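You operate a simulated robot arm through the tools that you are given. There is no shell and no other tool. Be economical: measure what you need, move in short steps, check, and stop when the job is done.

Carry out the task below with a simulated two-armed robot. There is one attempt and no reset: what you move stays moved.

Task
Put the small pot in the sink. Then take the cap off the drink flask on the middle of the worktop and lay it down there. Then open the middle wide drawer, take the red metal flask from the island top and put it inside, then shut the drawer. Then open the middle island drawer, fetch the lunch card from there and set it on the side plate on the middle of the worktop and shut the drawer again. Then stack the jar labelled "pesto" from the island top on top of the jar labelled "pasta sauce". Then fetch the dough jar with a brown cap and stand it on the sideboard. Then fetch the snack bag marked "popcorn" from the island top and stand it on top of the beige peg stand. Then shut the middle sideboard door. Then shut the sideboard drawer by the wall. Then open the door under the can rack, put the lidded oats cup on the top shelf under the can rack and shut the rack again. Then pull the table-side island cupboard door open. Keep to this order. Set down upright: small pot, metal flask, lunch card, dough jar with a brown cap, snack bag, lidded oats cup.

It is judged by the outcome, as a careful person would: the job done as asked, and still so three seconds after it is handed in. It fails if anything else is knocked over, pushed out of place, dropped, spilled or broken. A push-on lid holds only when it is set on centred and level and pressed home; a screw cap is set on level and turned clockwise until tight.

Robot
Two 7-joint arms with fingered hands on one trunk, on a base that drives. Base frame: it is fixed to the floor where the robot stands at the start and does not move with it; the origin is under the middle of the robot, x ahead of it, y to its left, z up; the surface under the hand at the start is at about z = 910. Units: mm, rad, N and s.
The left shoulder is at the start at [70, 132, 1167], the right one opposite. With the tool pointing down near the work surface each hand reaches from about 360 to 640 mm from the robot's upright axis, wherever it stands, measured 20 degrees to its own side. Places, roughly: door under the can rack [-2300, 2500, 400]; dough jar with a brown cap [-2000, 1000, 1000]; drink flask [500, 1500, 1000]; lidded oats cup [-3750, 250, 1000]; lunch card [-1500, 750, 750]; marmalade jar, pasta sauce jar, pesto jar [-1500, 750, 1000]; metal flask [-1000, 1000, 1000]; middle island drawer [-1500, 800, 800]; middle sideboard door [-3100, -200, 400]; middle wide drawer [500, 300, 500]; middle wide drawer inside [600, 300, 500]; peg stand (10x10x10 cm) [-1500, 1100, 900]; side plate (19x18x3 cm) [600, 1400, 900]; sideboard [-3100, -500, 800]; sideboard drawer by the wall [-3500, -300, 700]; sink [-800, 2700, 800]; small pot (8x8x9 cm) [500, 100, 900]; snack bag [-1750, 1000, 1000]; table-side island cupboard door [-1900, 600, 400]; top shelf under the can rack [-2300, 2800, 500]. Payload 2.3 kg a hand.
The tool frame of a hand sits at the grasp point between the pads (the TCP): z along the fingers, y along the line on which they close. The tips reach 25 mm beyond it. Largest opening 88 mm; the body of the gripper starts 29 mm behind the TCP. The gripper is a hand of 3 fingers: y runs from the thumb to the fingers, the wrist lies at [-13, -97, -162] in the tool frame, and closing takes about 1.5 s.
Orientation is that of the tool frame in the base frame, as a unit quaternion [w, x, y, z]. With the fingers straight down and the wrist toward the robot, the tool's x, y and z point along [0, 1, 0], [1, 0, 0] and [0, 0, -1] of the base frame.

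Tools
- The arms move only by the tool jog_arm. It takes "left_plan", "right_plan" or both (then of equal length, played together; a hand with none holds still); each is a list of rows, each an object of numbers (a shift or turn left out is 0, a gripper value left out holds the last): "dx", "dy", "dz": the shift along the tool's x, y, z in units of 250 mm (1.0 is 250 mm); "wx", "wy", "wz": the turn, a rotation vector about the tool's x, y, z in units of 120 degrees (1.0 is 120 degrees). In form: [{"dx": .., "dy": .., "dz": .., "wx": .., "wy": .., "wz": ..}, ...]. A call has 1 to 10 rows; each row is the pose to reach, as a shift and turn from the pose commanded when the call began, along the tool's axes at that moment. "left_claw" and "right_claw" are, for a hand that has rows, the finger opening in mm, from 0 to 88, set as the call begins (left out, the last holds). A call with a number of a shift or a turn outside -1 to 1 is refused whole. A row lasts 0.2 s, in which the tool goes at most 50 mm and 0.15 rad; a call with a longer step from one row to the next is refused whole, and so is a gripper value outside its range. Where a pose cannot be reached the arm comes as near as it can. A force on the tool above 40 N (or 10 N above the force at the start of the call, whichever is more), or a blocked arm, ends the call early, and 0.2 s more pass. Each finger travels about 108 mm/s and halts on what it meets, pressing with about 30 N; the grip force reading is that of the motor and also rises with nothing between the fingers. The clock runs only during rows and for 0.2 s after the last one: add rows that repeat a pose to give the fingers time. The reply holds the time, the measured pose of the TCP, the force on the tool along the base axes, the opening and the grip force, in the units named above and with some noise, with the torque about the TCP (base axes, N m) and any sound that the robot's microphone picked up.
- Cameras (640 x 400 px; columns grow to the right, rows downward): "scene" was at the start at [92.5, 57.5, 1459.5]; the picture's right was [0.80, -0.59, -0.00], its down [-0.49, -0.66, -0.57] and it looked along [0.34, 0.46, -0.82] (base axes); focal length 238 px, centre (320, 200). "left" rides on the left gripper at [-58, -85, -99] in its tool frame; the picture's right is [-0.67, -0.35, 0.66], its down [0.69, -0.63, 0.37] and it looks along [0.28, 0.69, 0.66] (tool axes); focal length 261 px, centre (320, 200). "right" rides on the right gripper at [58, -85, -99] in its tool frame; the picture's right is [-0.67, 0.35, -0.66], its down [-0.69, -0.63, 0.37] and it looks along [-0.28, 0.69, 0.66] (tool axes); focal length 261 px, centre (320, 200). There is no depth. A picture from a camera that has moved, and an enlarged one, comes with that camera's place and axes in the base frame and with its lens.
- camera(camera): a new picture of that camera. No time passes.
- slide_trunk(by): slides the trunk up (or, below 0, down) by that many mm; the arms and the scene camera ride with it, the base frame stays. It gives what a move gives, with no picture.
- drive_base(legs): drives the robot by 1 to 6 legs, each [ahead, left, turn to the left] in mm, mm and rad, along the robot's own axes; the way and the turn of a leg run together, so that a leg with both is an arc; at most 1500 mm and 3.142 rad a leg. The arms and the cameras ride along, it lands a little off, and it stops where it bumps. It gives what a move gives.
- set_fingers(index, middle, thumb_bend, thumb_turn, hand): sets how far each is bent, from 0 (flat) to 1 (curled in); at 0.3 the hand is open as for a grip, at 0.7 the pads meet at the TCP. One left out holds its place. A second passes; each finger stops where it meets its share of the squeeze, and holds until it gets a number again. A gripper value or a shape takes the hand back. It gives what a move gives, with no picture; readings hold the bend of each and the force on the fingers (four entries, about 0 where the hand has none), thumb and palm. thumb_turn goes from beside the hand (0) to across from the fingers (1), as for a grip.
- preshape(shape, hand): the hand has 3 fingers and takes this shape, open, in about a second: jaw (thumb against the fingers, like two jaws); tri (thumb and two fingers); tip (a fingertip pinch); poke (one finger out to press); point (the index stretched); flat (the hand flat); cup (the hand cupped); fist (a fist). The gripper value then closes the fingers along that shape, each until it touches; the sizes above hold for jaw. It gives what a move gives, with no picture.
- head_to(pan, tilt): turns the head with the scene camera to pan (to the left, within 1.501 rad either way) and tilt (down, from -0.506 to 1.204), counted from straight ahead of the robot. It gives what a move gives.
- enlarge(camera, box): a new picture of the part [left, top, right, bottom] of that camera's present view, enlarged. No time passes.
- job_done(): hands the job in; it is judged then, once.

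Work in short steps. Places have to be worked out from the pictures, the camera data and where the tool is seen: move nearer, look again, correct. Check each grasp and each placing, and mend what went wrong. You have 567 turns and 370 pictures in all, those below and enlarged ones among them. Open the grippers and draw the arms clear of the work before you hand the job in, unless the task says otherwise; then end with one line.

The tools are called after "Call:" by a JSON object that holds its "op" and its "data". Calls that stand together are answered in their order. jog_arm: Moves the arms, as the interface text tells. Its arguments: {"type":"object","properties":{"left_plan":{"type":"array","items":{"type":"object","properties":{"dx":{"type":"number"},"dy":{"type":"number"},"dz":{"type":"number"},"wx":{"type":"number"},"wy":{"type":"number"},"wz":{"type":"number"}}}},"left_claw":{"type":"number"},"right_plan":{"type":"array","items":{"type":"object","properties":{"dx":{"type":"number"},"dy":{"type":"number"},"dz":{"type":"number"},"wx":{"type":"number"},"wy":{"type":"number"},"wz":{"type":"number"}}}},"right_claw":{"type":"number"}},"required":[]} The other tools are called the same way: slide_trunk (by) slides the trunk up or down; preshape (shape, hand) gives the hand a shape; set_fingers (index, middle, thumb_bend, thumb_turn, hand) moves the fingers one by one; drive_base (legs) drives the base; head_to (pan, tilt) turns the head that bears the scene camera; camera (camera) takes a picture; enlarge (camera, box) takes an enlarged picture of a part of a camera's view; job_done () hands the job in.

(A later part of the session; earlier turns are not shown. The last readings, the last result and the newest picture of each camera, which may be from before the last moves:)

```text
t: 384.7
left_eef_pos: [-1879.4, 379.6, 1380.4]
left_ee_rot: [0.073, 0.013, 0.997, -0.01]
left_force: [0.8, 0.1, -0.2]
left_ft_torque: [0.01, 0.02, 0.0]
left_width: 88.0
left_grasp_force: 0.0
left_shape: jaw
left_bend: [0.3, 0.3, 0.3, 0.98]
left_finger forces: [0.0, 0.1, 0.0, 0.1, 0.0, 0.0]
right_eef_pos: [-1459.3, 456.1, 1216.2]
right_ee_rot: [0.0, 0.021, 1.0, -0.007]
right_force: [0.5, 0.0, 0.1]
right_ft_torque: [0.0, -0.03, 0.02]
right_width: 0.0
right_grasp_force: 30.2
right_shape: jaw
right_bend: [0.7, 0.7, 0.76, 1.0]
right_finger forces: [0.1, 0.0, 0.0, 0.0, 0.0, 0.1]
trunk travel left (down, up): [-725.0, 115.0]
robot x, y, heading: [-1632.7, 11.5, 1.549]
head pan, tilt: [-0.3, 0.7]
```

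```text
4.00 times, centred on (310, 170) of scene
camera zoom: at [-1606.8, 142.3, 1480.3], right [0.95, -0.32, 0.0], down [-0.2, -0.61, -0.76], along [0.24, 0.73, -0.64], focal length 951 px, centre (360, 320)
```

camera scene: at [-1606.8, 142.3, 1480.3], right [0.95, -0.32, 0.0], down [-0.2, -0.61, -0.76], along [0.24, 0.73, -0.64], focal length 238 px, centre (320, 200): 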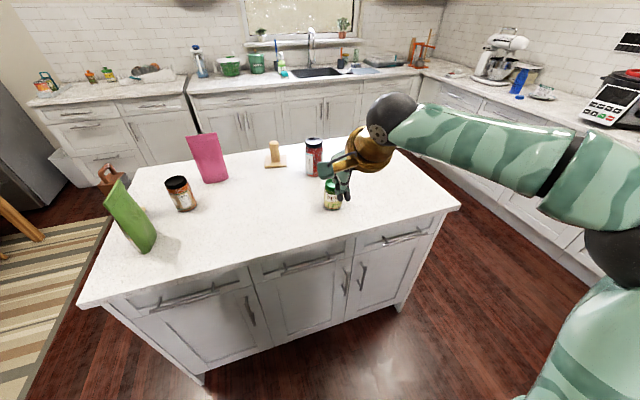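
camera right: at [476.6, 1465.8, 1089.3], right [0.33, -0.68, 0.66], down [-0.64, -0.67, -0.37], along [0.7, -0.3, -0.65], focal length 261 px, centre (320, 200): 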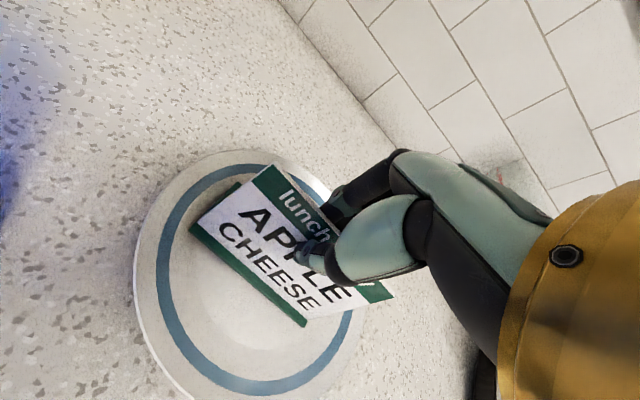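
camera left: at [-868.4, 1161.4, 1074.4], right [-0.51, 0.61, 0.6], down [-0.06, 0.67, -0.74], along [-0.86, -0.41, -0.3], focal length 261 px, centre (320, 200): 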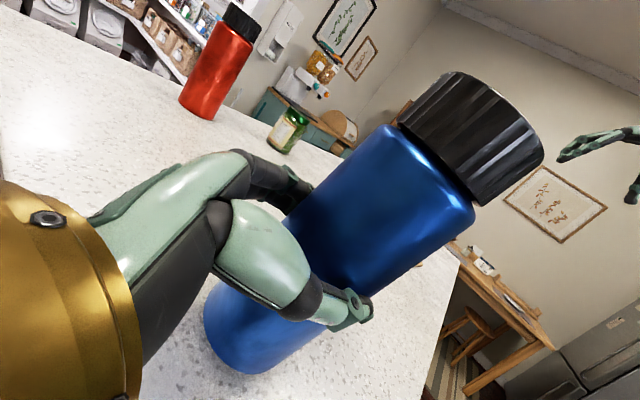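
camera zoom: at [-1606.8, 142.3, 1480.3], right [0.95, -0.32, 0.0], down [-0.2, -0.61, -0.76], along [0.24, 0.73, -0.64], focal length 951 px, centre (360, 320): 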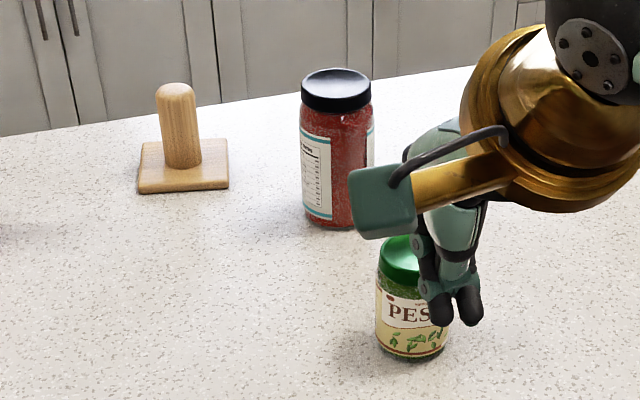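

Pesto jar ≈[−1366, 740], top ≈1010; pasta-sauce jar ≈[−1366, 951], top ≈1068. I drive up so the right hand is near the pesto.

Call:
{"op": "drive_base", "data": {"legs": [[225, -115, 0.02]]}}

Call:
{"op": "jog_arm", "data": {"right_plan": [{}, {}, {"wz": 0.02}, {"wz": 0.02, "dz": 0.1}, {"wz": 0.02, "dz": 0.2}, {"wz": 0.02, "dz": 0.3}], "right_claw": 88}}

Call:
{"op": "camera", "data": {"camera": "right"}}

```text
t: 386.5
left_eef_pos: [-1772.8, 588.2, 1380.6]
left_ee_rot: [0.072, 0.002, 0.997, -0.01]
left_force: [-0.1, 0.0, 0.5]
left_ft_torque: [0.01, 0.02, -0.03]
left_width: 87.9
left_grasp_force: 0.1
left_shape: jaw
left_bend: [0.3, 0.3, 0.3, 0.98]
left_finger forces: [0.1, 0.0, 0.1, 0.0, 0.1, 0.1]
right_eef_pos: [-1355.7, 673.3, 1216.3]
right_ee_rot: [0.001, 0.009, 1.0, -0.005]
right_force: [0.1, -0.6, -0.5]
right_ft_torque: [-0.01, -0.06, -0.02]
right_width: 0.0
right_grasp_force: 30.2
right_shape: jaw
right_bend: [0.7, 0.7, 0.76, 1.0]
right_finger forces: [0.0, 0.1, 0.0, 0.0, 0.1, 0.1]
trunk travel left (down, up): [-725.0, 115.0]
robot x, y, heading: [-1519.5, 230.4, 1.571]
head pan, tilt: [-0.3, 0.7]
```

```text
t: 387.9
left_eef_pos: [-1772.9, 591.9, 1379.5]
left_ee_rot: [0.072, 0.002, 0.997, -0.011]
left_force: [0.4, 0.7, -0.9]
left_ft_torque: [0.01, 0.02, 0.02]
left_width: 88.1
left_grasp_force: 0.0
left_shape: jaw
left_bend: [0.3, 0.3, 0.3, 0.98]
left_finger forces: [0.1, 0.0, 0.0, 0.0, 0.1, 0.1]
right_eef_pos: [-1354.8, 676.4, 1140.7]
right_ee_rot: [0.001, 0.031, 1.0, -0.007]
right_force: [-0.8, 0.9, 0.1]
right_ft_torque: [0.03, 0.02, 0.0]
right_width: 87.9
right_grasp_force: 0.0
right_shape: jaw
right_bend: [0.3, 0.3, 0.3, 0.98]
right_finger forces: [0.0, 0.1, 0.0, 0.0, 0.1, 0.0]
trunk travel left (down, up): [-725.0, 115.0]
robot x, y, heading: [-1516.2, 231.3, 1.572]
head pan, tilt: [-0.3, 0.7]
```

```text
188 pictures are left
camera right: at [-1418.0, 596.9, 1240.1], right [0.69, 0.32, 0.65], down [0.65, -0.68, -0.36], along [0.33, 0.67, -0.67], focal length 261 px, centre (320, 200)
```

right: 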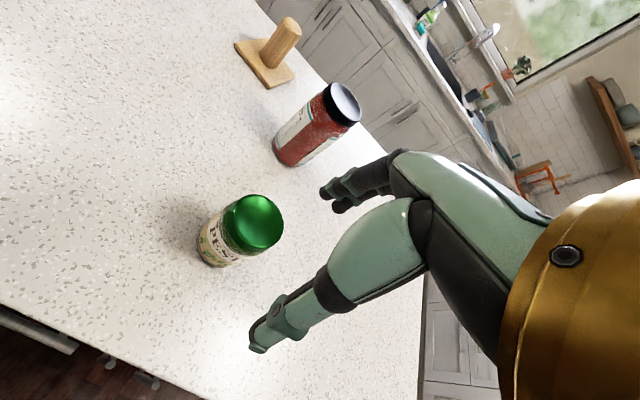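

Call:
{"op": "jog_arm", "data": {"right_plan": [{"dx": 0.01, "dy": 0.1, "dz": 0.05, "wz": -0.012}, {"dx": 0.02, "dy": 0.2, "dz": 0.14, "wz": -0.025}, {"dx": 0.036, "dy": 0.258, "dz": 0.26, "wz": -0.035}, {"dx": 0.036, "dy": 0.258, "dz": 0.26, "wz": -0.035}]}}

Call:
{"op": "camera", "data": {"camera": "right"}}

```text
t: 388.9
left_eef_pos: [-1771.6, 590.6, 1380.5]
left_ee_rot: [0.073, 0.002, 0.997, -0.01]
left_force: [0.3, 0.0, 0.1]
left_ft_torque: [-0.01, -0.02, 0.01]
left_width: 87.9
left_grasp_force: 0.0
left_shape: jaw
left_bend: [0.3, 0.3, 0.3, 0.98]
left_finger forces: [0.0, 0.1, 0.0, 0.0, 0.0, 0.1]
right_eef_pos: [-1358.5, 737.3, 1075.6]
right_ee_rot: [0.0, -0.006, 1.0, -0.006]
right_force: [0.5, 1.0, -0.4]
right_ft_torque: [-0.01, 0.01, -0.01]
right_width: 87.6
right_grasp_force: 0.1
right_shape: jaw
right_bend: [0.3, 0.3, 0.3, 0.98]
right_finger forces: [0.0, 0.0, 0.1, 0.0, 0.0, 0.0]
trunk travel left (down, up): [-725.0, 115.0]
robot x, y, heading: [-1518.0, 229.9, 1.568]
head pan, tilt: [-0.3, 0.7]
```

```text
187 pictures are left
camera right: at [-1415.4, 654.3, 1176.1], right [0.66, 0.37, 0.65], down [0.69, -0.62, -0.36], along [0.28, 0.69, -0.67], focal length 261 px, centre (320, 200)
```

right: 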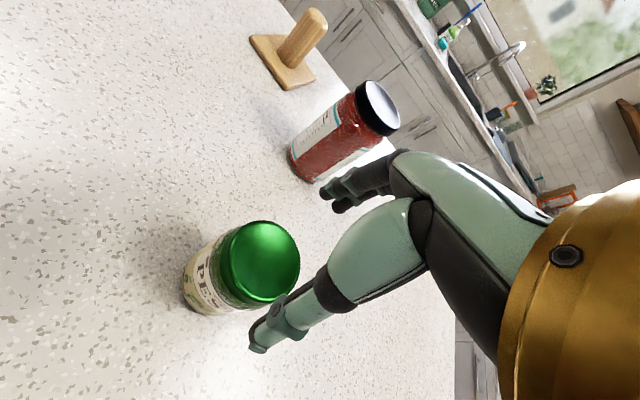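

Aligned; I descend to z≈988 and close.

Call:
{"op": "jog_arm", "data": {"right_plan": [{"dy": 0.012, "dz": 0.12}, {"dy": 0.012, "dz": 0.24}, {"dy": 0.012, "dz": 0.35}, {"dy": 0.012, "dz": 0.35}]}}

Call:
{"op": "jog_arm", "data": {"right_plan": [{}, {}, {}, {}, {}, {}, {}], "right_claw": 30}}

Call:
{"op": "camera", "data": {"camera": "right"}}

```text
t: 389.9
left_eef_pos: [-1773.1, 590.3, 1379.1]
left_ee_rot: [0.073, 0.002, 0.997, -0.01]
left_force: [0.2, -0.2, 1.0]
left_ft_torque: [0.03, 0.03, -0.01]
left_width: 87.5
left_grasp_force: 0.0
left_shape: jaw
left_bend: [0.3, 0.3, 0.3, 0.98]
left_finger forces: [0.0, 0.0, 0.0, 0.0, 0.0, 0.0]
right_eef_pos: [-1359.5, 740.9, 989.5]
right_ee_rot: [0.0, -0.007, 1.0, -0.005]
right_force: [-0.3, 3.9, 4.8]
right_ft_torque: [0.05, 0.0, -0.01]
right_width: 87.5
right_grasp_force: 0.1
right_shape: jaw
right_bend: [0.29, 0.3, 0.3, 0.98]
right_finger forces: [4.5, 0.1, 0.0, 0.0, 0.0, 0.0]
trunk travel left (down, up): [-725.0, 115.0]
robot x, y, heading: [-1517.5, 229.1, 1.573]
head pan, tilt: [-0.3, 0.7]
```

```text
t: 391.5
left_eef_pos: [-1773.2, 591.0, 1379.3]
left_ee_rot: [0.073, 0.002, 0.997, -0.01]
left_force: [0.3, -0.1, -0.4]
left_ft_torque: [0.01, 0.0, 0.0]
left_width: 88.0
left_grasp_force: 0.0
left_shape: jaw
left_bend: [0.3, 0.3, 0.3, 0.98]
left_finger forces: [0.1, 0.1, 0.1, 0.0, 0.1, 0.0]
right_eef_pos: [-1358.3, 740.8, 987.3]
right_ee_rot: [0.002, -0.006, 1.0, -0.006]
right_force: [-2.1, 4.4, 9.2]
right_ft_torque: [0.02, 0.04, 0.0]
right_width: 63.1
right_grasp_force: 29.5
right_shape: jaw
right_bend: [0.37, 0.38, 0.61, 0.99]
right_finger forces: [27.5, 9.8, 0.0, 0.1, 30.2, 0.0]
trunk travel left (down, up): [-725.0, 115.0]
robot x, y, heading: [-1517.1, 229.4, 1.574]
head pan, tilt: [-0.3, 0.7]
```

```text
186 pictures are left
camera right: at [-1416.3, 657.4, 1088.5], right [0.66, 0.36, 0.65], down [0.69, -0.62, -0.36], along [0.28, 0.69, -0.67], focal length 261 px, centre (320, 200)
```

right: 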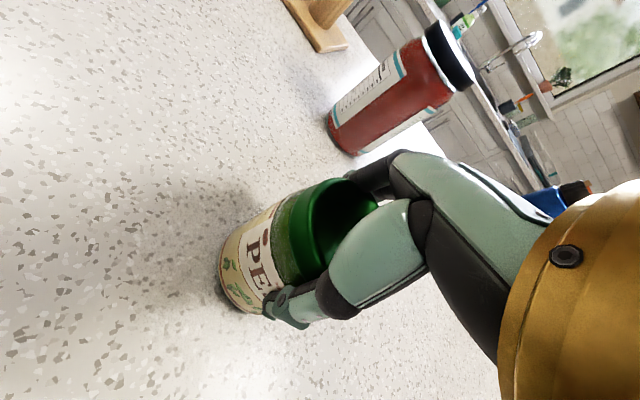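

Gripped at 63 mm. I lift high.

Call:
{"op": "jog_arm", "data": {"right_plan": [{"dz": -0.06}, {"dz": -0.2}, {"dz": -0.36}, {"dz": -0.54, "dy": -0.04}, {"dz": -0.7, "dy": -0.1}, {"dz": -0.86, "dy": -0.2}, {"dz": -0.96, "dy": -0.3}]}}

Call:
{"op": "camera", "data": {"camera": "right"}}

```text
t: 393.1
left_eef_pos: [-1771.6, 589.0, 1379.0]
left_ee_rot: [0.071, 0.002, 0.997, -0.01]
left_force: [0.0, -0.7, -0.1]
left_ft_torque: [0.03, -0.04, -0.01]
left_width: 87.9
left_grasp_force: 0.0
left_shape: jaw
left_bend: [0.3, 0.3, 0.3, 0.98]
left_finger forces: [0.0, 0.0, 0.1, 0.1, 0.1, 0.0]
right_eef_pos: [-1356.7, 667.0, 1228.3]
right_ee_rot: [0.0, -0.006, 1.0, -0.007]
right_force: [0.0, -0.9, -4.2]
right_ft_torque: [-0.04, -0.01, -0.01]
right_width: 63.2
right_grasp_force: 29.7
right_shape: jaw
right_bend: [0.38, 0.38, 0.61, 0.99]
right_finger forces: [23.0, 9.6, 0.1, 0.1, 30.9, 0.0]
trunk travel left (down, up): [-725.0, 115.0]
robot x, y, heading: [-1515.7, 229.2, 1.573]
head pan, tilt: [-0.3, 0.7]
```

```text
185 pictures are left
camera right: at [-1414.2, 584.1, 1328.7], right [0.67, 0.37, 0.65], down [0.69, -0.63, -0.36], along [0.28, 0.69, -0.67], focal length 261 px, centre (320, 200)
```

right: 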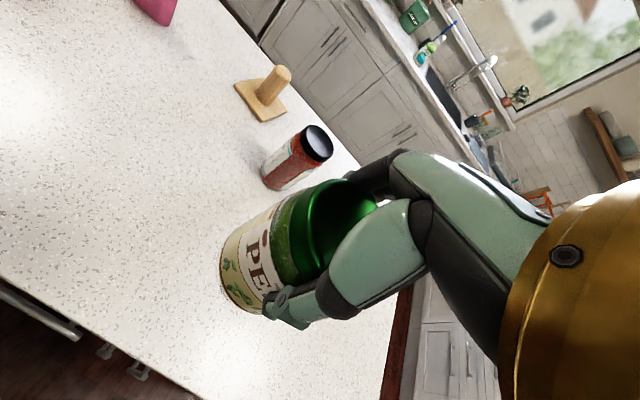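

Jar held. I drive round the east side to the north of the island.

Call:
{"op": "drive_base", "data": {"legs": [[0, -1070, 0], [1480, 0, 0]]}}

Call:
{"op": "drive_base", "data": {"legs": [[0, 0, 1.571], [0, 0, 1.52]]}}

```text
t: 405.5
left_eef_pos: [-692.4, 2042.6, 1379.2]
left_ee_rot: [0.073, -0.001, 0.997, -0.009]
left_force: [0.2, -0.5, 1.0]
left_ft_torque: [0.03, 0.01, -0.01]
left_width: 87.6
left_grasp_force: 0.1
left_shape: jaw
left_bend: [0.3, 0.3, 0.3, 0.98]
left_finger forces: [0.0, 0.0, 0.1, 0.0, 0.0, 0.0]
right_eef_pos: [-277.8, 2121.6, 1228.3]
right_ee_rot: [0.001, -0.009, 1.0, -0.008]
right_force: [-0.6, 1.0, -3.1]
right_ft_torque: [0.01, -0.02, 0.01]
right_width: 63.2
right_grasp_force: 30.3
right_shape: jaw
right_bend: [0.38, 0.38, 0.61, 0.99]
right_finger forces: [22.8, 9.6, 0.0, 0.0, 30.8, 0.1]
trunk travel left (down, up): [-725.0, 115.0]
robot x, y, heading: [-436.4, 1680.9, 1.58]
head pan, tilt: [-0.3, 0.7]
```

```text
t: 413.4
left_eef_pos: [-203.8, 1302.7, 1379.1]
left_ee_rot: [-0.013, 0.997, -0.032, -0.071]
left_force: [0.4, -0.9, 0.1]
left_ft_torque: [-0.03, -0.02, -0.01]
left_width: 87.6
left_grasp_force: 0.1
left_shape: jaw
left_bend: [0.3, 0.3, 0.3, 0.98]
left_finger forces: [0.0, 0.0, 0.0, 0.0, 0.1, 0.0]
right_eef_pos: [-622.5, 1250.5, 1228.5]
right_ee_rot: [-0.007, 1.0, -0.023, 0.0]
right_force: [0.0, -0.7, -3.6]
right_ft_torque: [0.02, 0.01, -0.04]
right_width: 62.6
right_grasp_force: 30.2
right_shape: jaw
right_bend: [0.39, 0.39, 0.61, 0.99]
right_finger forces: [21.0, 9.2, 0.0, 0.0, 28.9, 0.0]
trunk travel left (down, up): [-725.0, 115.0]
robot x, y, heading: [-435.0, 1679.6, -1.631]
head pan, tilt: [-0.3, 0.7]
```

Call:
{"op": "drive_base", "data": {"legs": [[0, 0, 0.06], [0, -780, 0]]}}

Call:
{"op": "slide_trunk", "data": {"by": 100}}

Call:
{"op": "camera", "data": {"camera": "scene"}}

```text
t: 418.0
left_eef_pos: [-963.7, 1319.2, 1378.9]
left_ee_rot: [-0.012, 0.997, -0.009, -0.073]
left_force: [-0.2, -0.2, -0.5]
left_ft_torque: [-0.04, 0.02, -0.03]
left_width: 88.1
left_grasp_force: 0.1
left_shape: jaw
left_bend: [0.3, 0.3, 0.3, 0.98]
left_finger forces: [0.1, 0.0, 0.1, 0.0, 0.0, 0.0]
right_eef_pos: [-1380.4, 1247.3, 1227.1]
right_ee_rot: [-0.007, 1.0, -0.001, -0.002]
right_force: [-0.4, 0.0, -3.8]
right_ft_torque: [-0.03, -0.01, 0.01]
right_width: 62.8
right_grasp_force: 30.5
right_shape: jaw
right_bend: [0.39, 0.39, 0.61, 1.0]
right_finger forces: [21.0, 9.3, 0.1, 0.1, 28.9, 0.1]
trunk travel left (down, up): [-725.0, 115.0]
robot x, y, heading: [-1212.3, 1688.6, -1.585]
head pan, tilt: [-0.3, 0.7]
```

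```text
t: 419.3
left_eef_pos: [-966.3, 1317.9, 1478.8]
left_ee_rot: [-0.011, 0.997, -0.008, -0.074]
left_force: [0.0, -0.3, -0.5]
left_ft_torque: [0.01, -0.01, 0.02]
left_width: 88.0
left_grasp_force: 0.1
left_shape: jaw
left_bend: [0.3, 0.3, 0.3, 0.98]
left_finger forces: [0.0, 0.0, 0.0, 0.0, 0.1, 0.0]
right_eef_pos: [-1381.7, 1247.4, 1327.3]
right_ee_rot: [-0.007, 1.0, 0.0, 0.001]
right_force: [0.1, 0.5, -4.6]
right_ft_torque: [-0.05, 0.0, -0.02]
right_width: 62.7
right_grasp_force: 30.0
right_shape: jaw
right_bend: [0.39, 0.39, 0.61, 1.0]
right_finger forces: [21.0, 9.4, 0.0, 0.1, 28.9, 0.0]
trunk travel left (down, up): [-825.0, 15.0]
robot x, y, heading: [-1212.8, 1686.6, -1.583]
head pan, tilt: [-0.3, 0.7]
```

```text
184 pictures are left
camera scene: at [-1242.1, 1552.5, 1580.2], right [-0.95, 0.31, 0.0], down [0.2, 0.61, -0.76], along [-0.24, -0.73, -0.64], focal length 238 px, centre (320, 200)
```

scene: 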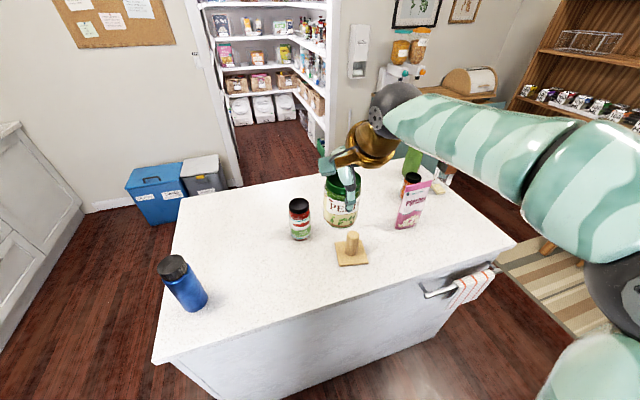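

Pasta-sauce jar ≈[−1361, 961]. I drive ahead 150 mm.

Call:
{"op": "drive_base", "data": {"legs": [[150, 0, 0.012]]}}

Call:
{"op": "camera", "data": {"camera": "right"}}

Call:
{"op": "enlarge", "data": {"camera": "scene", "box": [240, 160, 400, 280]}}

```text
t: 420.7
left_eef_pos: [-962.8, 1177.7, 1480.8]
left_ee_rot: [-0.007, 0.997, -0.004, -0.071]
left_force: [0.3, 0.1, 0.0]
left_ft_torque: [-0.02, 0.0, 0.05]
left_width: 87.9
left_grasp_force: 0.1
left_shape: jaw
left_bend: [0.3, 0.3, 0.3, 0.98]
left_finger forces: [0.0, 0.0, 0.0, 0.0, 0.0, 0.1]
right_eef_pos: [-1378.6, 1103.2, 1329.9]
right_ee_rot: [-0.005, 1.0, 0.004, -0.001]
right_force: [-1.0, 0.5, -3.6]
right_ft_torque: [-0.03, 0.0, -0.04]
right_width: 62.7
right_grasp_force: 30.2
right_shape: jaw
right_bend: [0.39, 0.39, 0.61, 1.0]
right_finger forces: [20.9, 9.3, 0.0, 0.0, 29.0, 0.0]
trunk travel left (down, up): [-825.0, 15.0]
robot x, y, heading: [-1216.3, 1535.2, -1.579]
head pan, tilt: [-0.3, 0.7]
```

```text
183 pictures are left
camera right: at [-1321.2, 1188.4, 1429.1], right [-0.67, -0.36, 0.65], down [-0.69, 0.63, -0.36], along [-0.28, -0.69, -0.67], focal length 261 px, centre (320, 200)
```

right: 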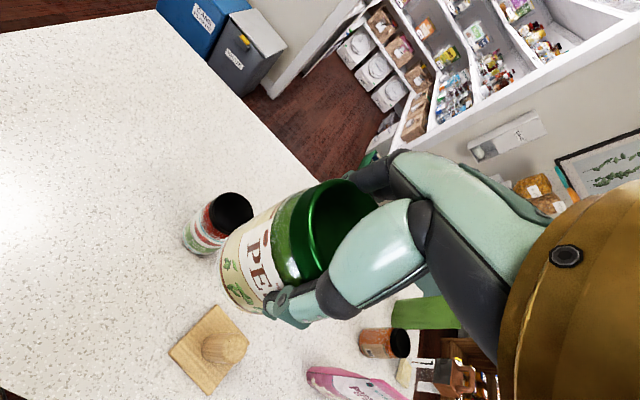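

```text
3.33 times, centred on (320, 220) of scene
camera zoom: at [-1242.2, 1410.1, 1580.7], right [-0.95, 0.3, 0.0], down [0.19, 0.61, -0.77], along [-0.23, -0.73, -0.64], focal length 792 px, centre (320, 133)
```

zoom: 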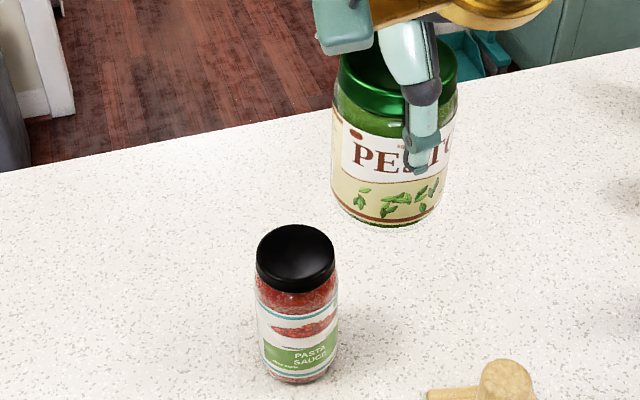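

I move the pesto above the sauce jar, lowering to ~25 mm above its lid.

Call:
{"op": "jog_arm", "data": {"right_plan": [{"dx": 0.03, "dy": 0.14, "dz": 0.08}, {"dx": 0.06, "dy": 0.28, "dz": 0.16}, {"dx": 0.085, "dy": 0.4, "dz": 0.26}, {"dx": 0.085, "dy": 0.5, "dz": 0.36}, {"dx": 0.085, "dy": 0.524, "dz": 0.5}, {"dx": 0.085, "dy": 0.524, "dz": 0.62}, {"dx": 0.085, "dy": 0.524, "dz": 0.64}]}}

Call:
{"op": "camera", "data": {"camera": "right"}}

Call:
{"op": "enlarge", "data": {"camera": "scene", "box": [240, 160, 400, 280]}}

```text
t: 422.3
left_eef_pos: [-964.1, 1173.2, 1478.4]
left_ee_rot: [-0.012, 0.997, -0.003, -0.072]
left_force: [-0.1, 0.0, 1.4]
left_ft_torque: [0.0, 0.02, 0.02]
left_width: 88.1
left_grasp_force: 0.1
left_shape: jaw
left_bend: [0.3, 0.3, 0.3, 0.98]
left_finger forces: [0.1, 0.0, 0.0, 0.0, 0.0, 0.1]
right_eef_pos: [-1356.2, 970.3, 1165.3]
right_ee_rot: [-0.007, 1.0, 0.004, -0.001]
right_force: [0.0, 0.1, -3.8]
right_ft_torque: [0.0, -0.01, -0.02]
right_width: 62.4
right_grasp_force: 30.3
right_shape: jaw
right_bend: [0.39, 0.39, 0.61, 1.0]
right_finger forces: [20.6, 9.5, 0.0, 0.0, 28.8, 0.0]
trunk travel left (down, up): [-825.0, 15.0]
robot x, y, heading: [-1213.4, 1536.9, -1.571]
head pan, tilt: [-0.3, 0.7]
```

```text
181 pictures are left
camera right: at [-1299.4, 1055.5, 1265.1], right [-0.67, -0.36, 0.65], down [-0.69, 0.63, -0.36], along [-0.28, -0.69, -0.67], focal length 261 px, centre (320, 200)
```

right: 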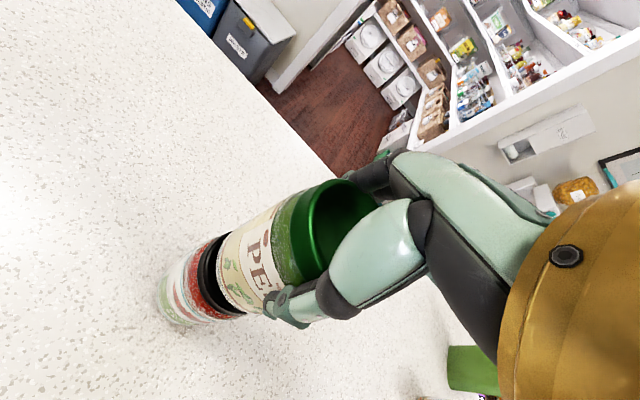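

```text
3.33 times, centred on (320, 220) of scene
camera zoom: at [-1242.0, 1403.6, 1580.2], right [-0.95, 0.3, 0.0], down [0.19, 0.62, -0.76], along [-0.23, -0.73, -0.65], focal length 792 px, centre (320, 133)
```

zoom: 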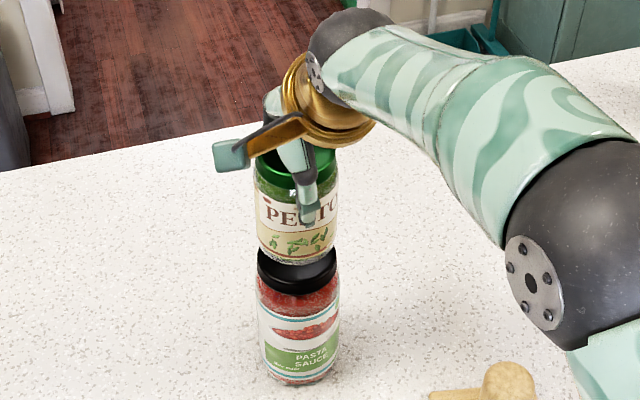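

The pesto lines up with the sauce jar in both views. I lower it slowly onto the lid.

Call:
{"op": "jog_arm", "data": {"right_plan": [{"dz": 0.03}, {"dz": 0.06}, {"dz": 0.08}, {"dz": 0.09}, {"dz": 0.09}]}}

```text
t: 423.5
left_eef_pos: [-964.2, 1173.9, 1479.5]
left_ee_rot: [-0.011, 0.997, -0.004, -0.073]
left_force: [0.0, 1.1, 0.1]
left_ft_torque: [-0.01, 0.02, 0.05]
left_width: 87.8
left_grasp_force: 0.0
left_shape: jaw
left_bend: [0.3, 0.3, 0.3, 0.98]
left_finger forces: [0.0, 0.1, 0.0, 0.0, 0.1, 0.0]
right_eef_pos: [-1355.3, 969.6, 1143.0]
right_ee_rot: [-0.007, 1.0, 0.004, 0.0]
right_force: [0.0, -0.1, -4.2]
right_ft_torque: [0.01, -0.05, 0.01]
right_width: 62.4
right_grasp_force: 30.2
right_shape: jaw
right_bend: [0.39, 0.39, 0.61, 1.0]
right_finger forces: [20.5, 9.5, 0.0, 0.1, 28.8, 0.0]
trunk travel left (down, up): [-825.0, 15.0]
robot x, y, heading: [-1218.1, 1541.7, -1.573]
head pan, tilt: [-0.3, 0.7]
```

Call:
{"op": "jog_arm", "data": {"right_plan": [{"dz": 0.01}, {"dz": 0.02}, {"dz": 0.028}, {"dz": 0.028}]}}

Call:
{"op": "enlarge", "data": {"camera": "scene", "box": [260, 170, 380, 260]}}

```text
t: 424.5
left_eef_pos: [-962.0, 1176.0, 1480.1]
left_ee_rot: [-0.009, 0.997, -0.005, -0.072]
left_force: [1.2, -0.3, 0.4]
left_ft_torque: [-0.02, 0.02, 0.0]
left_width: 87.9
left_grasp_force: 0.0
left_shape: jaw
left_bend: [0.3, 0.3, 0.3, 0.98]
left_finger forces: [0.1, 0.1, 0.0, 0.0, 0.1, 0.1]
right_eef_pos: [-1354.5, 971.0, 1138.8]
right_ee_rot: [-0.005, 1.0, 0.004, 0.0]
right_force: [-0.3, -1.6, 9.0]
right_ft_torque: [0.17, 0.03, 0.0]
right_width: 62.4
right_grasp_force: 29.8
right_shape: jaw
right_bend: [0.39, 0.39, 0.61, 1.0]
right_finger forces: [22.9, 9.7, 0.0, 0.1, 29.3, 0.1]
trunk travel left (down, up): [-825.0, 15.0]
robot x, y, heading: [-1216.7, 1537.6, -1.574]
head pan, tilt: [-0.3, 0.7]
```

```text
4.44 times, centred on (320, 215) of scene
camera zoom: at [-1240.9, 1407.4, 1580.7], right [-0.95, 0.3, 0.0], down [0.19, 0.61, -0.77], along [-0.23, -0.73, -0.64], focal length 1056 px, centre (320, 133)
```

zoom: 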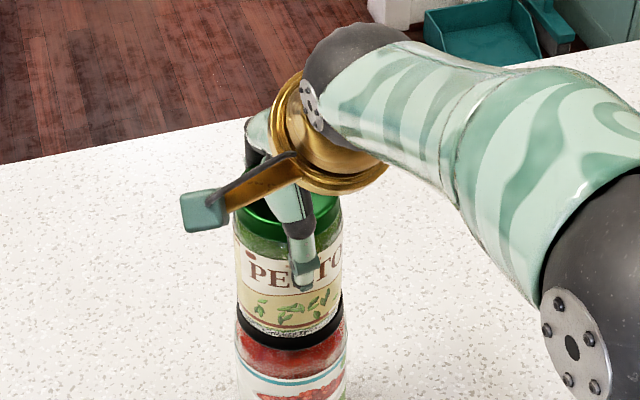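

Contact (9 N up). I open gently.

Call:
{"op": "jog_arm", "data": {"right_plan": [{}, {}, {}, {}, {}], "right_claw": 88}}

Call:
{"op": "camera", "data": {"camera": "right"}}

Call:
{"op": "enlarge", "data": {"camera": "scene", "box": [260, 170, 380, 260]}}

```text
t: 425.7
left_eef_pos: [-961.6, 1173.7, 1480.2]
left_ee_rot: [-0.01, 0.997, -0.004, -0.073]
left_force: [0.1, 0.1, -0.4]
left_ft_torque: [0.05, 0.02, 0.01]
left_width: 88.0
left_grasp_force: 0.1
left_shape: jaw
left_bend: [0.3, 0.3, 0.3, 0.98]
left_finger forces: [0.1, 0.0, 0.0, 0.1, 0.0, 0.0]
right_eef_pos: [-1353.9, 971.0, 1136.1]
right_ee_rot: [-0.007, 1.0, 0.004, -0.001]
right_force: [1.5, -1.4, 3.6]
right_ft_torque: [-0.02, 0.02, -0.02]
right_width: 87.9
right_grasp_force: 0.1
right_shape: jaw
right_bend: [0.29, 0.3, 0.3, 0.98]
right_finger forces: [3.0, 0.1, 0.0, 0.1, 0.5, 0.0]
trunk travel left (down, up): [-825.0, 15.0]
robot x, y, heading: [-1216.7, 1539.5, -1.576]
head pan, tilt: [-0.3, 0.7]
```

```text
178 pictures are left
camera right: at [-1297.6, 1056.2, 1236.7], right [-0.67, -0.36, 0.65], down [-0.69, 0.63, -0.36], along [-0.28, -0.69, -0.67], focal length 261 px, centre (320, 200)
```

right: 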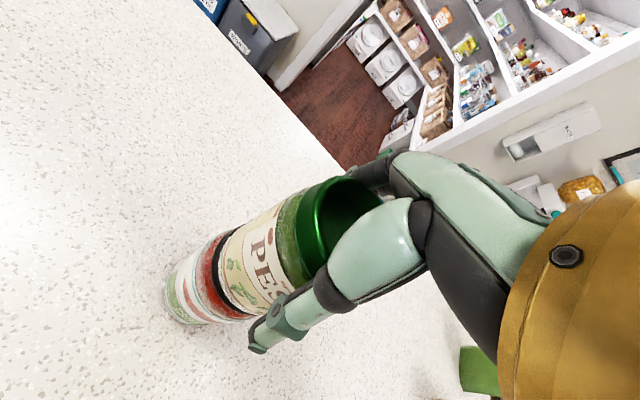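

```text
4.44 times, centred on (320, 215) of scene
camera zoom: at [-1240.6, 1405.2, 1580.3], right [-0.95, 0.3, 0.0], down [0.19, 0.62, -0.76], along [-0.23, -0.73, -0.64], focal length 1056 px, centre (320, 133)
```

zoom: 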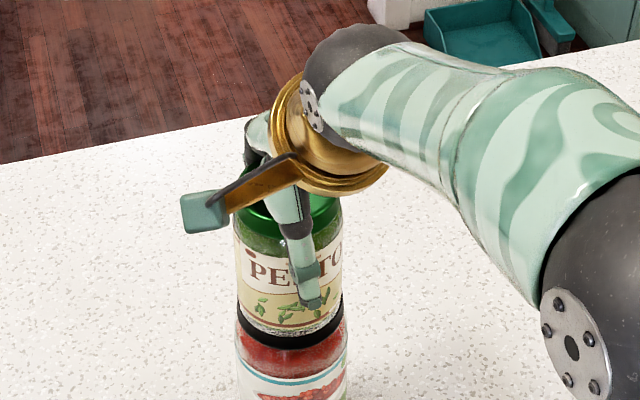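

Released. I rise a little, shift 3 mm toward the fingers and go up.

Call:
{"op": "jog_arm", "data": {"right_plan": [{"dz": -0.02}, {"dz": -0.03, "dy": 0.01}, {"dz": -0.08, "dy": 0.01}, {"dz": -0.18, "dy": 0.01}, {"dz": -0.34, "dy": 0.0}, {"dz": -0.5, "dy": -0.06}, {"dz": -0.62, "dy": -0.2}]}}

Call:
{"op": "enlarge", "data": {"camera": "scene", "box": [240, 160, 400, 280]}}

```text
t: 427.3
left_eef_pos: [-961.8, 1178.0, 1479.1]
left_ee_rot: [-0.008, 0.997, -0.005, -0.073]
left_force: [0.2, 0.8, -0.3]
left_ft_torque: [0.02, -0.02, -0.02]
left_width: 88.0
left_grasp_force: 0.1
left_shape: jaw
left_bend: [0.3, 0.3, 0.3, 0.98]
left_finger forces: [0.0, 0.1, 0.1, 0.0, 0.0, 0.0]
right_eef_pos: [-1355.9, 1020.2, 1295.3]
right_ee_rot: [-0.007, 1.0, 0.005, 0.0]
right_force: [-0.5, 0.4, -0.4]
right_ft_torque: [0.01, -0.05, -0.03]
right_width: 87.9
right_grasp_force: 0.0
right_shape: jaw
right_bend: [0.3, 0.3, 0.3, 0.98]
right_finger forces: [0.1, 0.0, 0.1, 0.0, 0.0, 0.1]
trunk travel left (down, up): [-825.0, 15.0]
robot x, y, heading: [-1215.7, 1535.9, -1.575]
head pan, tilt: [-0.3, 0.7]
```

```text
3.33 times, centred on (320, 220) of scene
camera zoom: at [-1241.2, 1408.9, 1580.6], right [-0.95, 0.3, 0.0], down [0.19, 0.61, -0.77], along [-0.23, -0.73, -0.64], focal length 792 px, centre (320, 133)
```

zoom: 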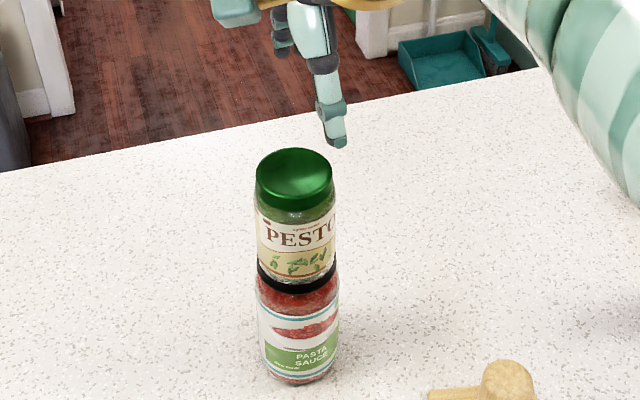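

Stacked well. Next the dough jar: I back off and move along to view the west end.

Call:
{"op": "drive_base", "data": {"legs": [[-180, 0, 0], [0, -600, 0]]}}

Call:
{"op": "head_to", "data": {"pan": 0, "tilt": 0.75}}

Call:
{"op": "camera", "data": {"camera": "scene"}}

```text
t: 431.8
left_eef_pos: [-1558.6, 1356.2, 1479.2]
left_ee_rot: [-0.01, 0.997, -0.004, -0.073]
left_force: [0.7, 0.9, 0.0]
left_ft_torque: [0.03, 0.0, 0.01]
left_width: 88.0
left_grasp_force: 0.1
left_shape: jaw
left_bend: [0.3, 0.3, 0.3, 0.98]
left_finger forces: [0.0, 0.0, 0.0, 0.0, 0.0, 0.1]
right_eef_pos: [-1952.0, 1201.0, 1293.1]
right_ee_rot: [-0.007, 1.0, 0.004, -0.001]
right_force: [0.2, -1.2, 0.5]
right_ft_torque: [0.06, 0.0, -0.03]
right_width: 87.9
right_grasp_force: 0.0
right_shape: jaw
right_bend: [0.3, 0.3, 0.3, 0.98]
right_finger forces: [0.0, 0.0, 0.1, 0.0, 0.0, 0.0]
trunk travel left (down, up): [-825.0, 15.0]
robot x, y, heading: [-1816.2, 1719.9, -1.578]
head pan, tilt: [-0.3, 0.7]
```

```text
t: 432.6
left_eef_pos: [-1561.5, 1356.6, 1479.7]
left_ee_rot: [-0.01, 0.997, -0.005, -0.072]
left_force: [-0.5, 0.0, 0.8]
left_ft_torque: [0.0, 0.02, -0.01]
left_width: 87.8
left_grasp_force: 0.1
left_shape: jaw
left_bend: [0.3, 0.3, 0.3, 0.98]
left_finger forces: [0.1, 0.1, 0.1, 0.1, 0.0, 0.0]
right_eef_pos: [-1954.0, 1200.8, 1294.6]
right_ee_rot: [-0.007, 1.0, 0.005, 0.0]
right_force: [-0.6, 0.4, 0.0]
right_ft_torque: [-0.01, 0.0, 0.01]
right_width: 88.2
right_grasp_force: 0.0
right_shape: jaw
right_bend: [0.3, 0.3, 0.3, 0.98]
right_finger forces: [0.0, 0.0, 0.1, 0.0, 0.0, 0.0]
trunk travel left (down, up): [-825.0, 15.0]
robot x, y, heading: [-1811.8, 1718.1, -1.574]
head pan, tilt: [0.0, 0.75]
```

```text
175 pictures are left
camera scene: at [-1814.3, 1586.6, 1576.1], right [-1.0, 0.0, 0.0], down [0.0, 0.68, -0.73], along [0.0, -0.73, -0.68], focal length 238 px, centre (320, 200)
```

scene: 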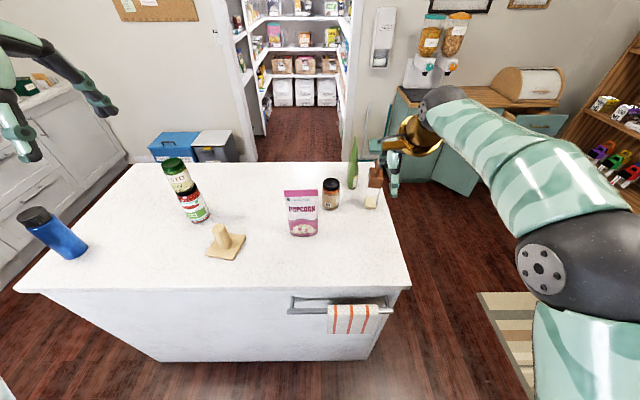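

Call:
{"op": "enlarge", "data": {"camera": "scene", "box": [270, 120, 430, 245]}}

```text
3.20 times, centred on (350, 182) of scene
camera zoom: at [-1814.3, 1586.6, 1576.1], right [-1.0, 0.0, 0.0], down [0.0, 0.68, -0.73], along [0.0, -0.73, -0.68], focal length 760 px, centre (224, 256)
```

zoom: 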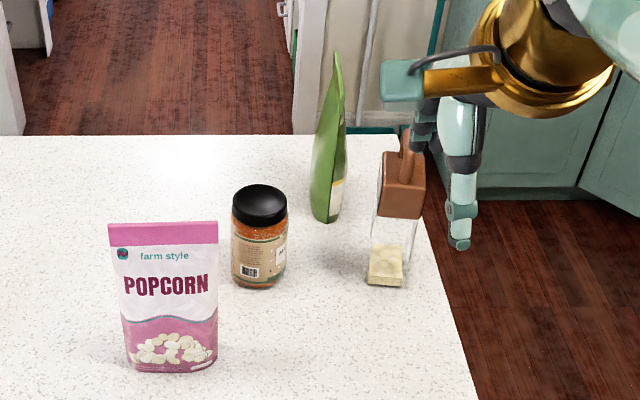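

The dough jar (clear, brown cap with loop) stands at ≈[−2015, 907], body z 912–1030. A side grasp from the west end is best. I look west for free floor.

Call:
{"op": "head_to", "data": {"pan": -1.0, "tilt": 0.5}}

Call:
{"op": "camera", "data": {"camera": "scene"}}

```text
t: 433.9
left_eef_pos: [-1559.8, 1357.9, 1480.7]
left_ee_rot: [-0.01, 0.997, -0.003, -0.072]
left_force: [0.1, -0.4, 1.0]
left_ft_torque: [0.01, 0.01, 0.01]
left_width: 87.7
left_grasp_force: 0.0
left_shape: jaw
left_bend: [0.3, 0.3, 0.3, 0.98]
left_finger forces: [0.0, 0.0, 0.1, 0.0, 0.1, 0.0]
right_eef_pos: [-1954.2, 1199.2, 1292.7]
right_ee_rot: [-0.007, 1.0, 0.005, 0.0]
right_force: [0.1, 0.1, -0.2]
right_ft_torque: [0.02, 0.0, 0.0]
right_width: 87.9
right_grasp_force: 0.1
right_shape: jaw
right_bend: [0.3, 0.3, 0.3, 0.98]
right_finger forces: [0.0, 0.0, 0.0, 0.1, 0.0, 0.0]
trunk travel left (down, up): [-825.0, 15.0]
robot x, y, heading: [-1810.7, 1721.2, -1.569]
head pan, tilt: [-1.0, 0.499]
```

```text
173 pictures are left
camera scene: at [-1890.5, 1620.5, 1598.1], right [-0.54, 0.84, 0.0], down [0.4, 0.26, -0.88], along [-0.74, -0.47, -0.48], focal length 238 px, centre (320, 200)
```

scene: 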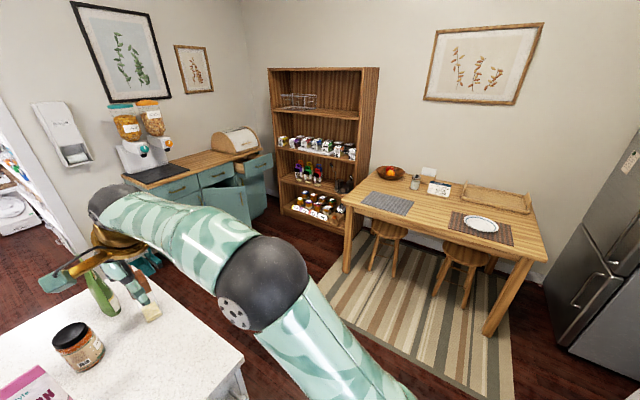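

West side is clear (table starts at x<−3100). I drive there and face +x.

Call:
{"op": "drive_base", "data": {"legs": [[0, -740, 0], [800, 0, 0], [0, 0, 1.53]]}}

Call:
{"op": "head_to", "data": {"pan": 0, "tilt": 0.75}}

Call:
{"op": "camera", "data": {"camera": "scene"}}

```text
t: 445.5
left_eef_pos: [-2202.6, 1161.7, 1480.6]
left_ee_rot: [0.043, 0.731, 0.678, -0.06]
left_force: [0.0, 0.6, -0.2]
left_ft_torque: [-0.04, 0.0, -0.02]
left_width: 87.7
left_grasp_force: 0.0
left_shape: jaw
left_bend: [0.3, 0.3, 0.3, 0.98]
left_finger forces: [0.0, 0.1, 0.0, 0.1, 0.0, 0.0]
right_eef_pos: [-2071.7, 757.8, 1293.3]
right_ee_rot: [-0.006, 0.727, 0.686, -0.005]
right_force: [0.0, 0.6, -0.8]
right_ft_torque: [-0.07, -0.01, -0.01]
right_width: 88.2
right_grasp_force: 0.1
right_shape: jaw
right_bend: [0.3, 0.3, 0.3, 0.98]
right_finger forces: [0.1, 0.1, 0.0, 0.1, 0.1, 0.0]
trunk travel left (down, up): [-825.0, 15.0]
robot x, y, heading: [-2579.9, 933.5, -0.07]
head pan, tilt: [-1.0, 0.499]
```

```text
t: 446.8
left_eef_pos: [-2203.1, 1161.3, 1479.4]
left_ee_rot: [0.042, 0.731, 0.679, -0.06]
left_force: [-0.2, 0.3, 0.7]
left_ft_torque: [0.0, 0.01, 0.01]
left_width: 87.8
left_grasp_force: 0.1
left_shape: jaw
left_bend: [0.3, 0.3, 0.3, 0.98]
left_finger forces: [0.0, 0.1, 0.0, 0.0, 0.0, 0.0]
right_eef_pos: [-2071.8, 758.0, 1293.0]
right_ee_rot: [-0.005, 0.727, 0.686, -0.005]
right_force: [-0.5, -0.1, -0.4]
right_ft_torque: [0.02, -0.01, 0.0]
right_width: 87.9
right_grasp_force: 0.1
right_shape: jaw
right_bend: [0.3, 0.3, 0.3, 0.98]
right_finger forces: [0.1, 0.0, 0.0, 0.0, 0.1, 0.0]
trunk travel left (down, up): [-825.0, 15.0]
robot x, y, heading: [-2580.1, 932.7, -0.069]
head pan, tilt: [0.0, 0.75]
```

```text
172 pictures are left
camera scene: at [-2449.5, 923.9, 1576.1], right [-0.07, -1.0, 0.0], down [-0.68, 0.05, -0.73], along [0.73, -0.05, -0.68], focal length 238 px, centre (320, 200)
```

scene: 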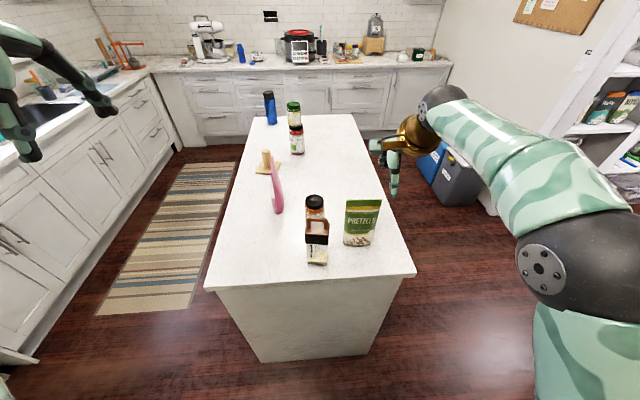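

I straighten, approach to ~480 mm from the jar, and pull the right hand back.

Call:
{"op": "jog_arm", "data": {"right_plan": [{"dy": -0.15}, {"dy": -0.3}, {"dy": -0.45}, {"dy": -0.55}]}}

Call:
{"op": "drive_base", "data": {"legs": [[0, -40, 0.069], [75, 0, 0]]}}

Call:
{"op": "slide_trunk", "data": {"by": -100}}

Call:
{"op": "camera", "data": {"camera": "scene"}}

```text
t: 447.8
left_eef_pos: [-2204.6, 1155.6, 1480.5]
left_ee_rot: [0.041, 0.732, 0.678, -0.059]
left_force: [1.0, -0.8, 0.6]
left_ft_torque: [0.0, -0.02, 0.03]
left_width: 87.9
left_grasp_force: 0.1
left_shape: jaw
left_bend: [0.3, 0.3, 0.3, 0.98]
left_finger forces: [0.0, 0.1, 0.1, 0.0, 0.0, 0.0]
right_eef_pos: [-2211.7, 763.4, 1297.8]
right_ee_rot: [-0.005, 0.728, 0.686, -0.003]
right_force: [-0.6, 0.2, -0.2]
right_ft_torque: [0.03, -0.02, 0.03]
right_width: 87.9
right_grasp_force: 0.0
right_shape: jaw
right_bend: [0.3, 0.3, 0.3, 0.98]
right_finger forces: [0.0, 0.0, 0.1, 0.0, 0.0, 0.0]
right hand out of reach, approached as far as the arm can: row 3
trunk travel left (down, up): [-825.0, 15.0]
robot x, y, heading: [-2583.4, 935.7, -0.073]
head pan, tilt: [0.0, 0.75]
```

```text
t: 449.3
left_eef_pos: [-2159.3, 1149.0, 1483.6]
left_ee_rot: [0.049, 0.707, 0.704, -0.055]
left_force: [0.1, -0.3, 0.0]
left_ft_torque: [-0.02, -0.05, 0.05]
left_width: 88.0
left_grasp_force: 0.0
left_shape: jaw
left_bend: [0.3, 0.3, 0.3, 0.98]
left_finger forces: [0.0, 0.0, 0.1, 0.0, 0.0, 0.0]
right_eef_pos: [-2138.3, 755.0, 1300.1]
right_ee_rot: [-0.001, 0.704, 0.711, -0.002]
right_force: [-0.3, -0.6, 0.5]
right_ft_torque: [0.0, -0.04, -0.01]
right_width: 88.0
right_grasp_force: 0.1
right_shape: jaw
right_bend: [0.3, 0.3, 0.3, 0.98]
right_finger forces: [0.1, 0.0, 0.0, 0.0, 0.0, 0.0]
trunk travel left (down, up): [-825.0, 15.0]
robot x, y, heading: [-2508.7, 892.8, -0.005]
head pan, tilt: [0.0, 0.75]
```

```text
t: 450.6
left_eef_pos: [-2147.4, 1146.1, 1379.3]
left_ee_rot: [0.045, 0.707, 0.703, -0.058]
left_force: [0.5, -0.2, 0.6]
left_ft_torque: [0.01, -0.01, -0.02]
left_width: 88.0
left_grasp_force: 0.0
left_shape: jaw
left_bend: [0.3, 0.3, 0.3, 0.98]
left_finger forces: [0.1, 0.0, 0.0, 0.0, 0.0, 0.0]
right_eef_pos: [-2126.9, 752.9, 1198.1]
right_ee_rot: [-0.004, 0.703, 0.711, -0.005]
right_force: [0.2, 0.4, -0.3]
right_ft_torque: [0.0, -0.03, 0.0]
right_width: 87.8
right_grasp_force: 0.1
right_shape: jaw
right_bend: [0.3, 0.3, 0.3, 0.98]
right_finger forces: [0.0, 0.1, 0.1, 0.0, 0.1, 0.1]
trunk travel left (down, up): [-725.0, 115.0]
robot x, y, heading: [-2507.6, 892.6, 0.002]
head pan, tilt: [0.0, 0.75]
```

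```text
171 pictures are left
camera scene: at [-2377.0, 892.6, 1476.2], right [0.0, -1.0, 0.0], down [-0.68, 0.0, -0.73], along [0.73, 0.0, -0.68], focal length 238 px, centre (320, 200)
```

scene: 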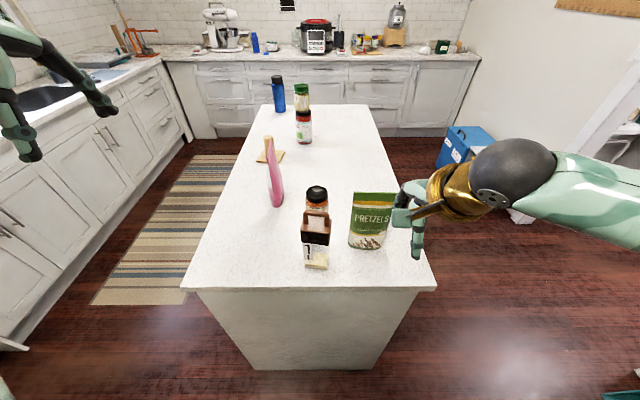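

Call:
{"op": "enlarge", "data": {"camera": "scene", "box": [260, 170, 400, 280]}}

```text
3.64 times, centred on (330, 225) of scene
camera zoom: at [-2377.0, 892.6, 1476.2], right [0.0, -1.0, 0.0], down [-0.68, 0.0, -0.73], along [0.73, 0.0, -0.68], focal length 864 px, centre (284, 109)
```

zoom: 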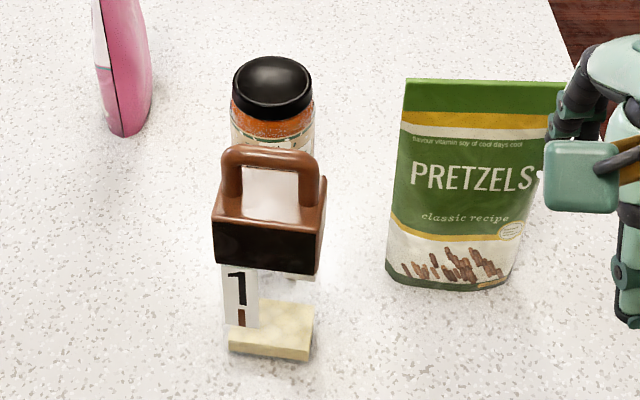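

Jar is ~60 mm square, centred ≈[−2008, 904], body z 912–1020. I turn the left hand horizontal while lowering it north of the jar.

Call:
{"op": "jog_arm", "data": {"left_plan": [{"wy": -0.068, "dy": 0.04, "dz": 0.099}, {"wy": -0.136, "dy": 0.08, "dz": 0.198}, {"wy": -0.204, "dy": 0.12, "dz": 0.297}, {"wy": -0.272, "dy": 0.16, "dz": 0.396}, {"wy": -0.34, "dy": 0.2, "dz": 0.495}, {"wy": -0.408, "dy": 0.24, "dz": 0.594}, {"wy": -0.476, "dy": 0.28, "dz": 0.693}, {"wy": -0.544, "dy": 0.32, "dz": 0.792}, {"wy": -0.612, "dy": 0.36, "dz": 0.891}, {"wy": -0.68, "dy": 0.4, "dz": 0.99}], "left_claw": 88}}

Call:
{"op": "camera", "data": {"camera": "scene"}}

```text
t: 452.9
left_eef_pos: [-2049.5, 1110.3, 1133.3]
left_ee_rot: [-0.494, -0.497, -0.503, 0.505]
left_force: [0.5, -0.9, 0.1]
left_ft_torque: [-0.03, 0.02, 0.01]
left_width: 87.7
left_grasp_force: 0.2
left_shape: jaw
left_bend: [0.3, 0.3, 0.3, 0.98]
left_finger forces: [0.1, 0.0, 0.0, 0.0, 0.1, 0.0]
right_eef_pos: [-2125.3, 753.6, 1196.3]
right_ee_rot: [-0.004, 0.703, 0.711, -0.005]
right_force: [1.3, -0.1, 0.9]
right_ft_torque: [-0.01, -0.01, -0.02]
right_width: 88.1
right_grasp_force: 0.1
right_shape: jaw
right_bend: [0.3, 0.3, 0.3, 0.98]
right_finger forces: [0.0, 0.0, 0.0, 0.1, 0.0, 0.1]
trunk travel left (down, up): [-725.0, 115.0]
robot x, y, heading: [-2510.4, 891.8, -0.002]
head pan, tilt: [0.0, 0.75]
```

```text
169 pictures are left
camera scene: at [-2374.7, 893.4, 1476.0], right [0.0, -1.0, 0.0], down [-0.68, 0.0, -0.73], along [0.73, 0.0, -0.68], focal length 238 px, centre (320, 200)
```

scene: 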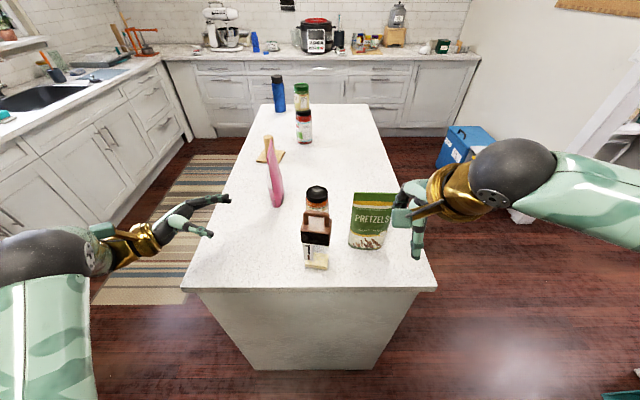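

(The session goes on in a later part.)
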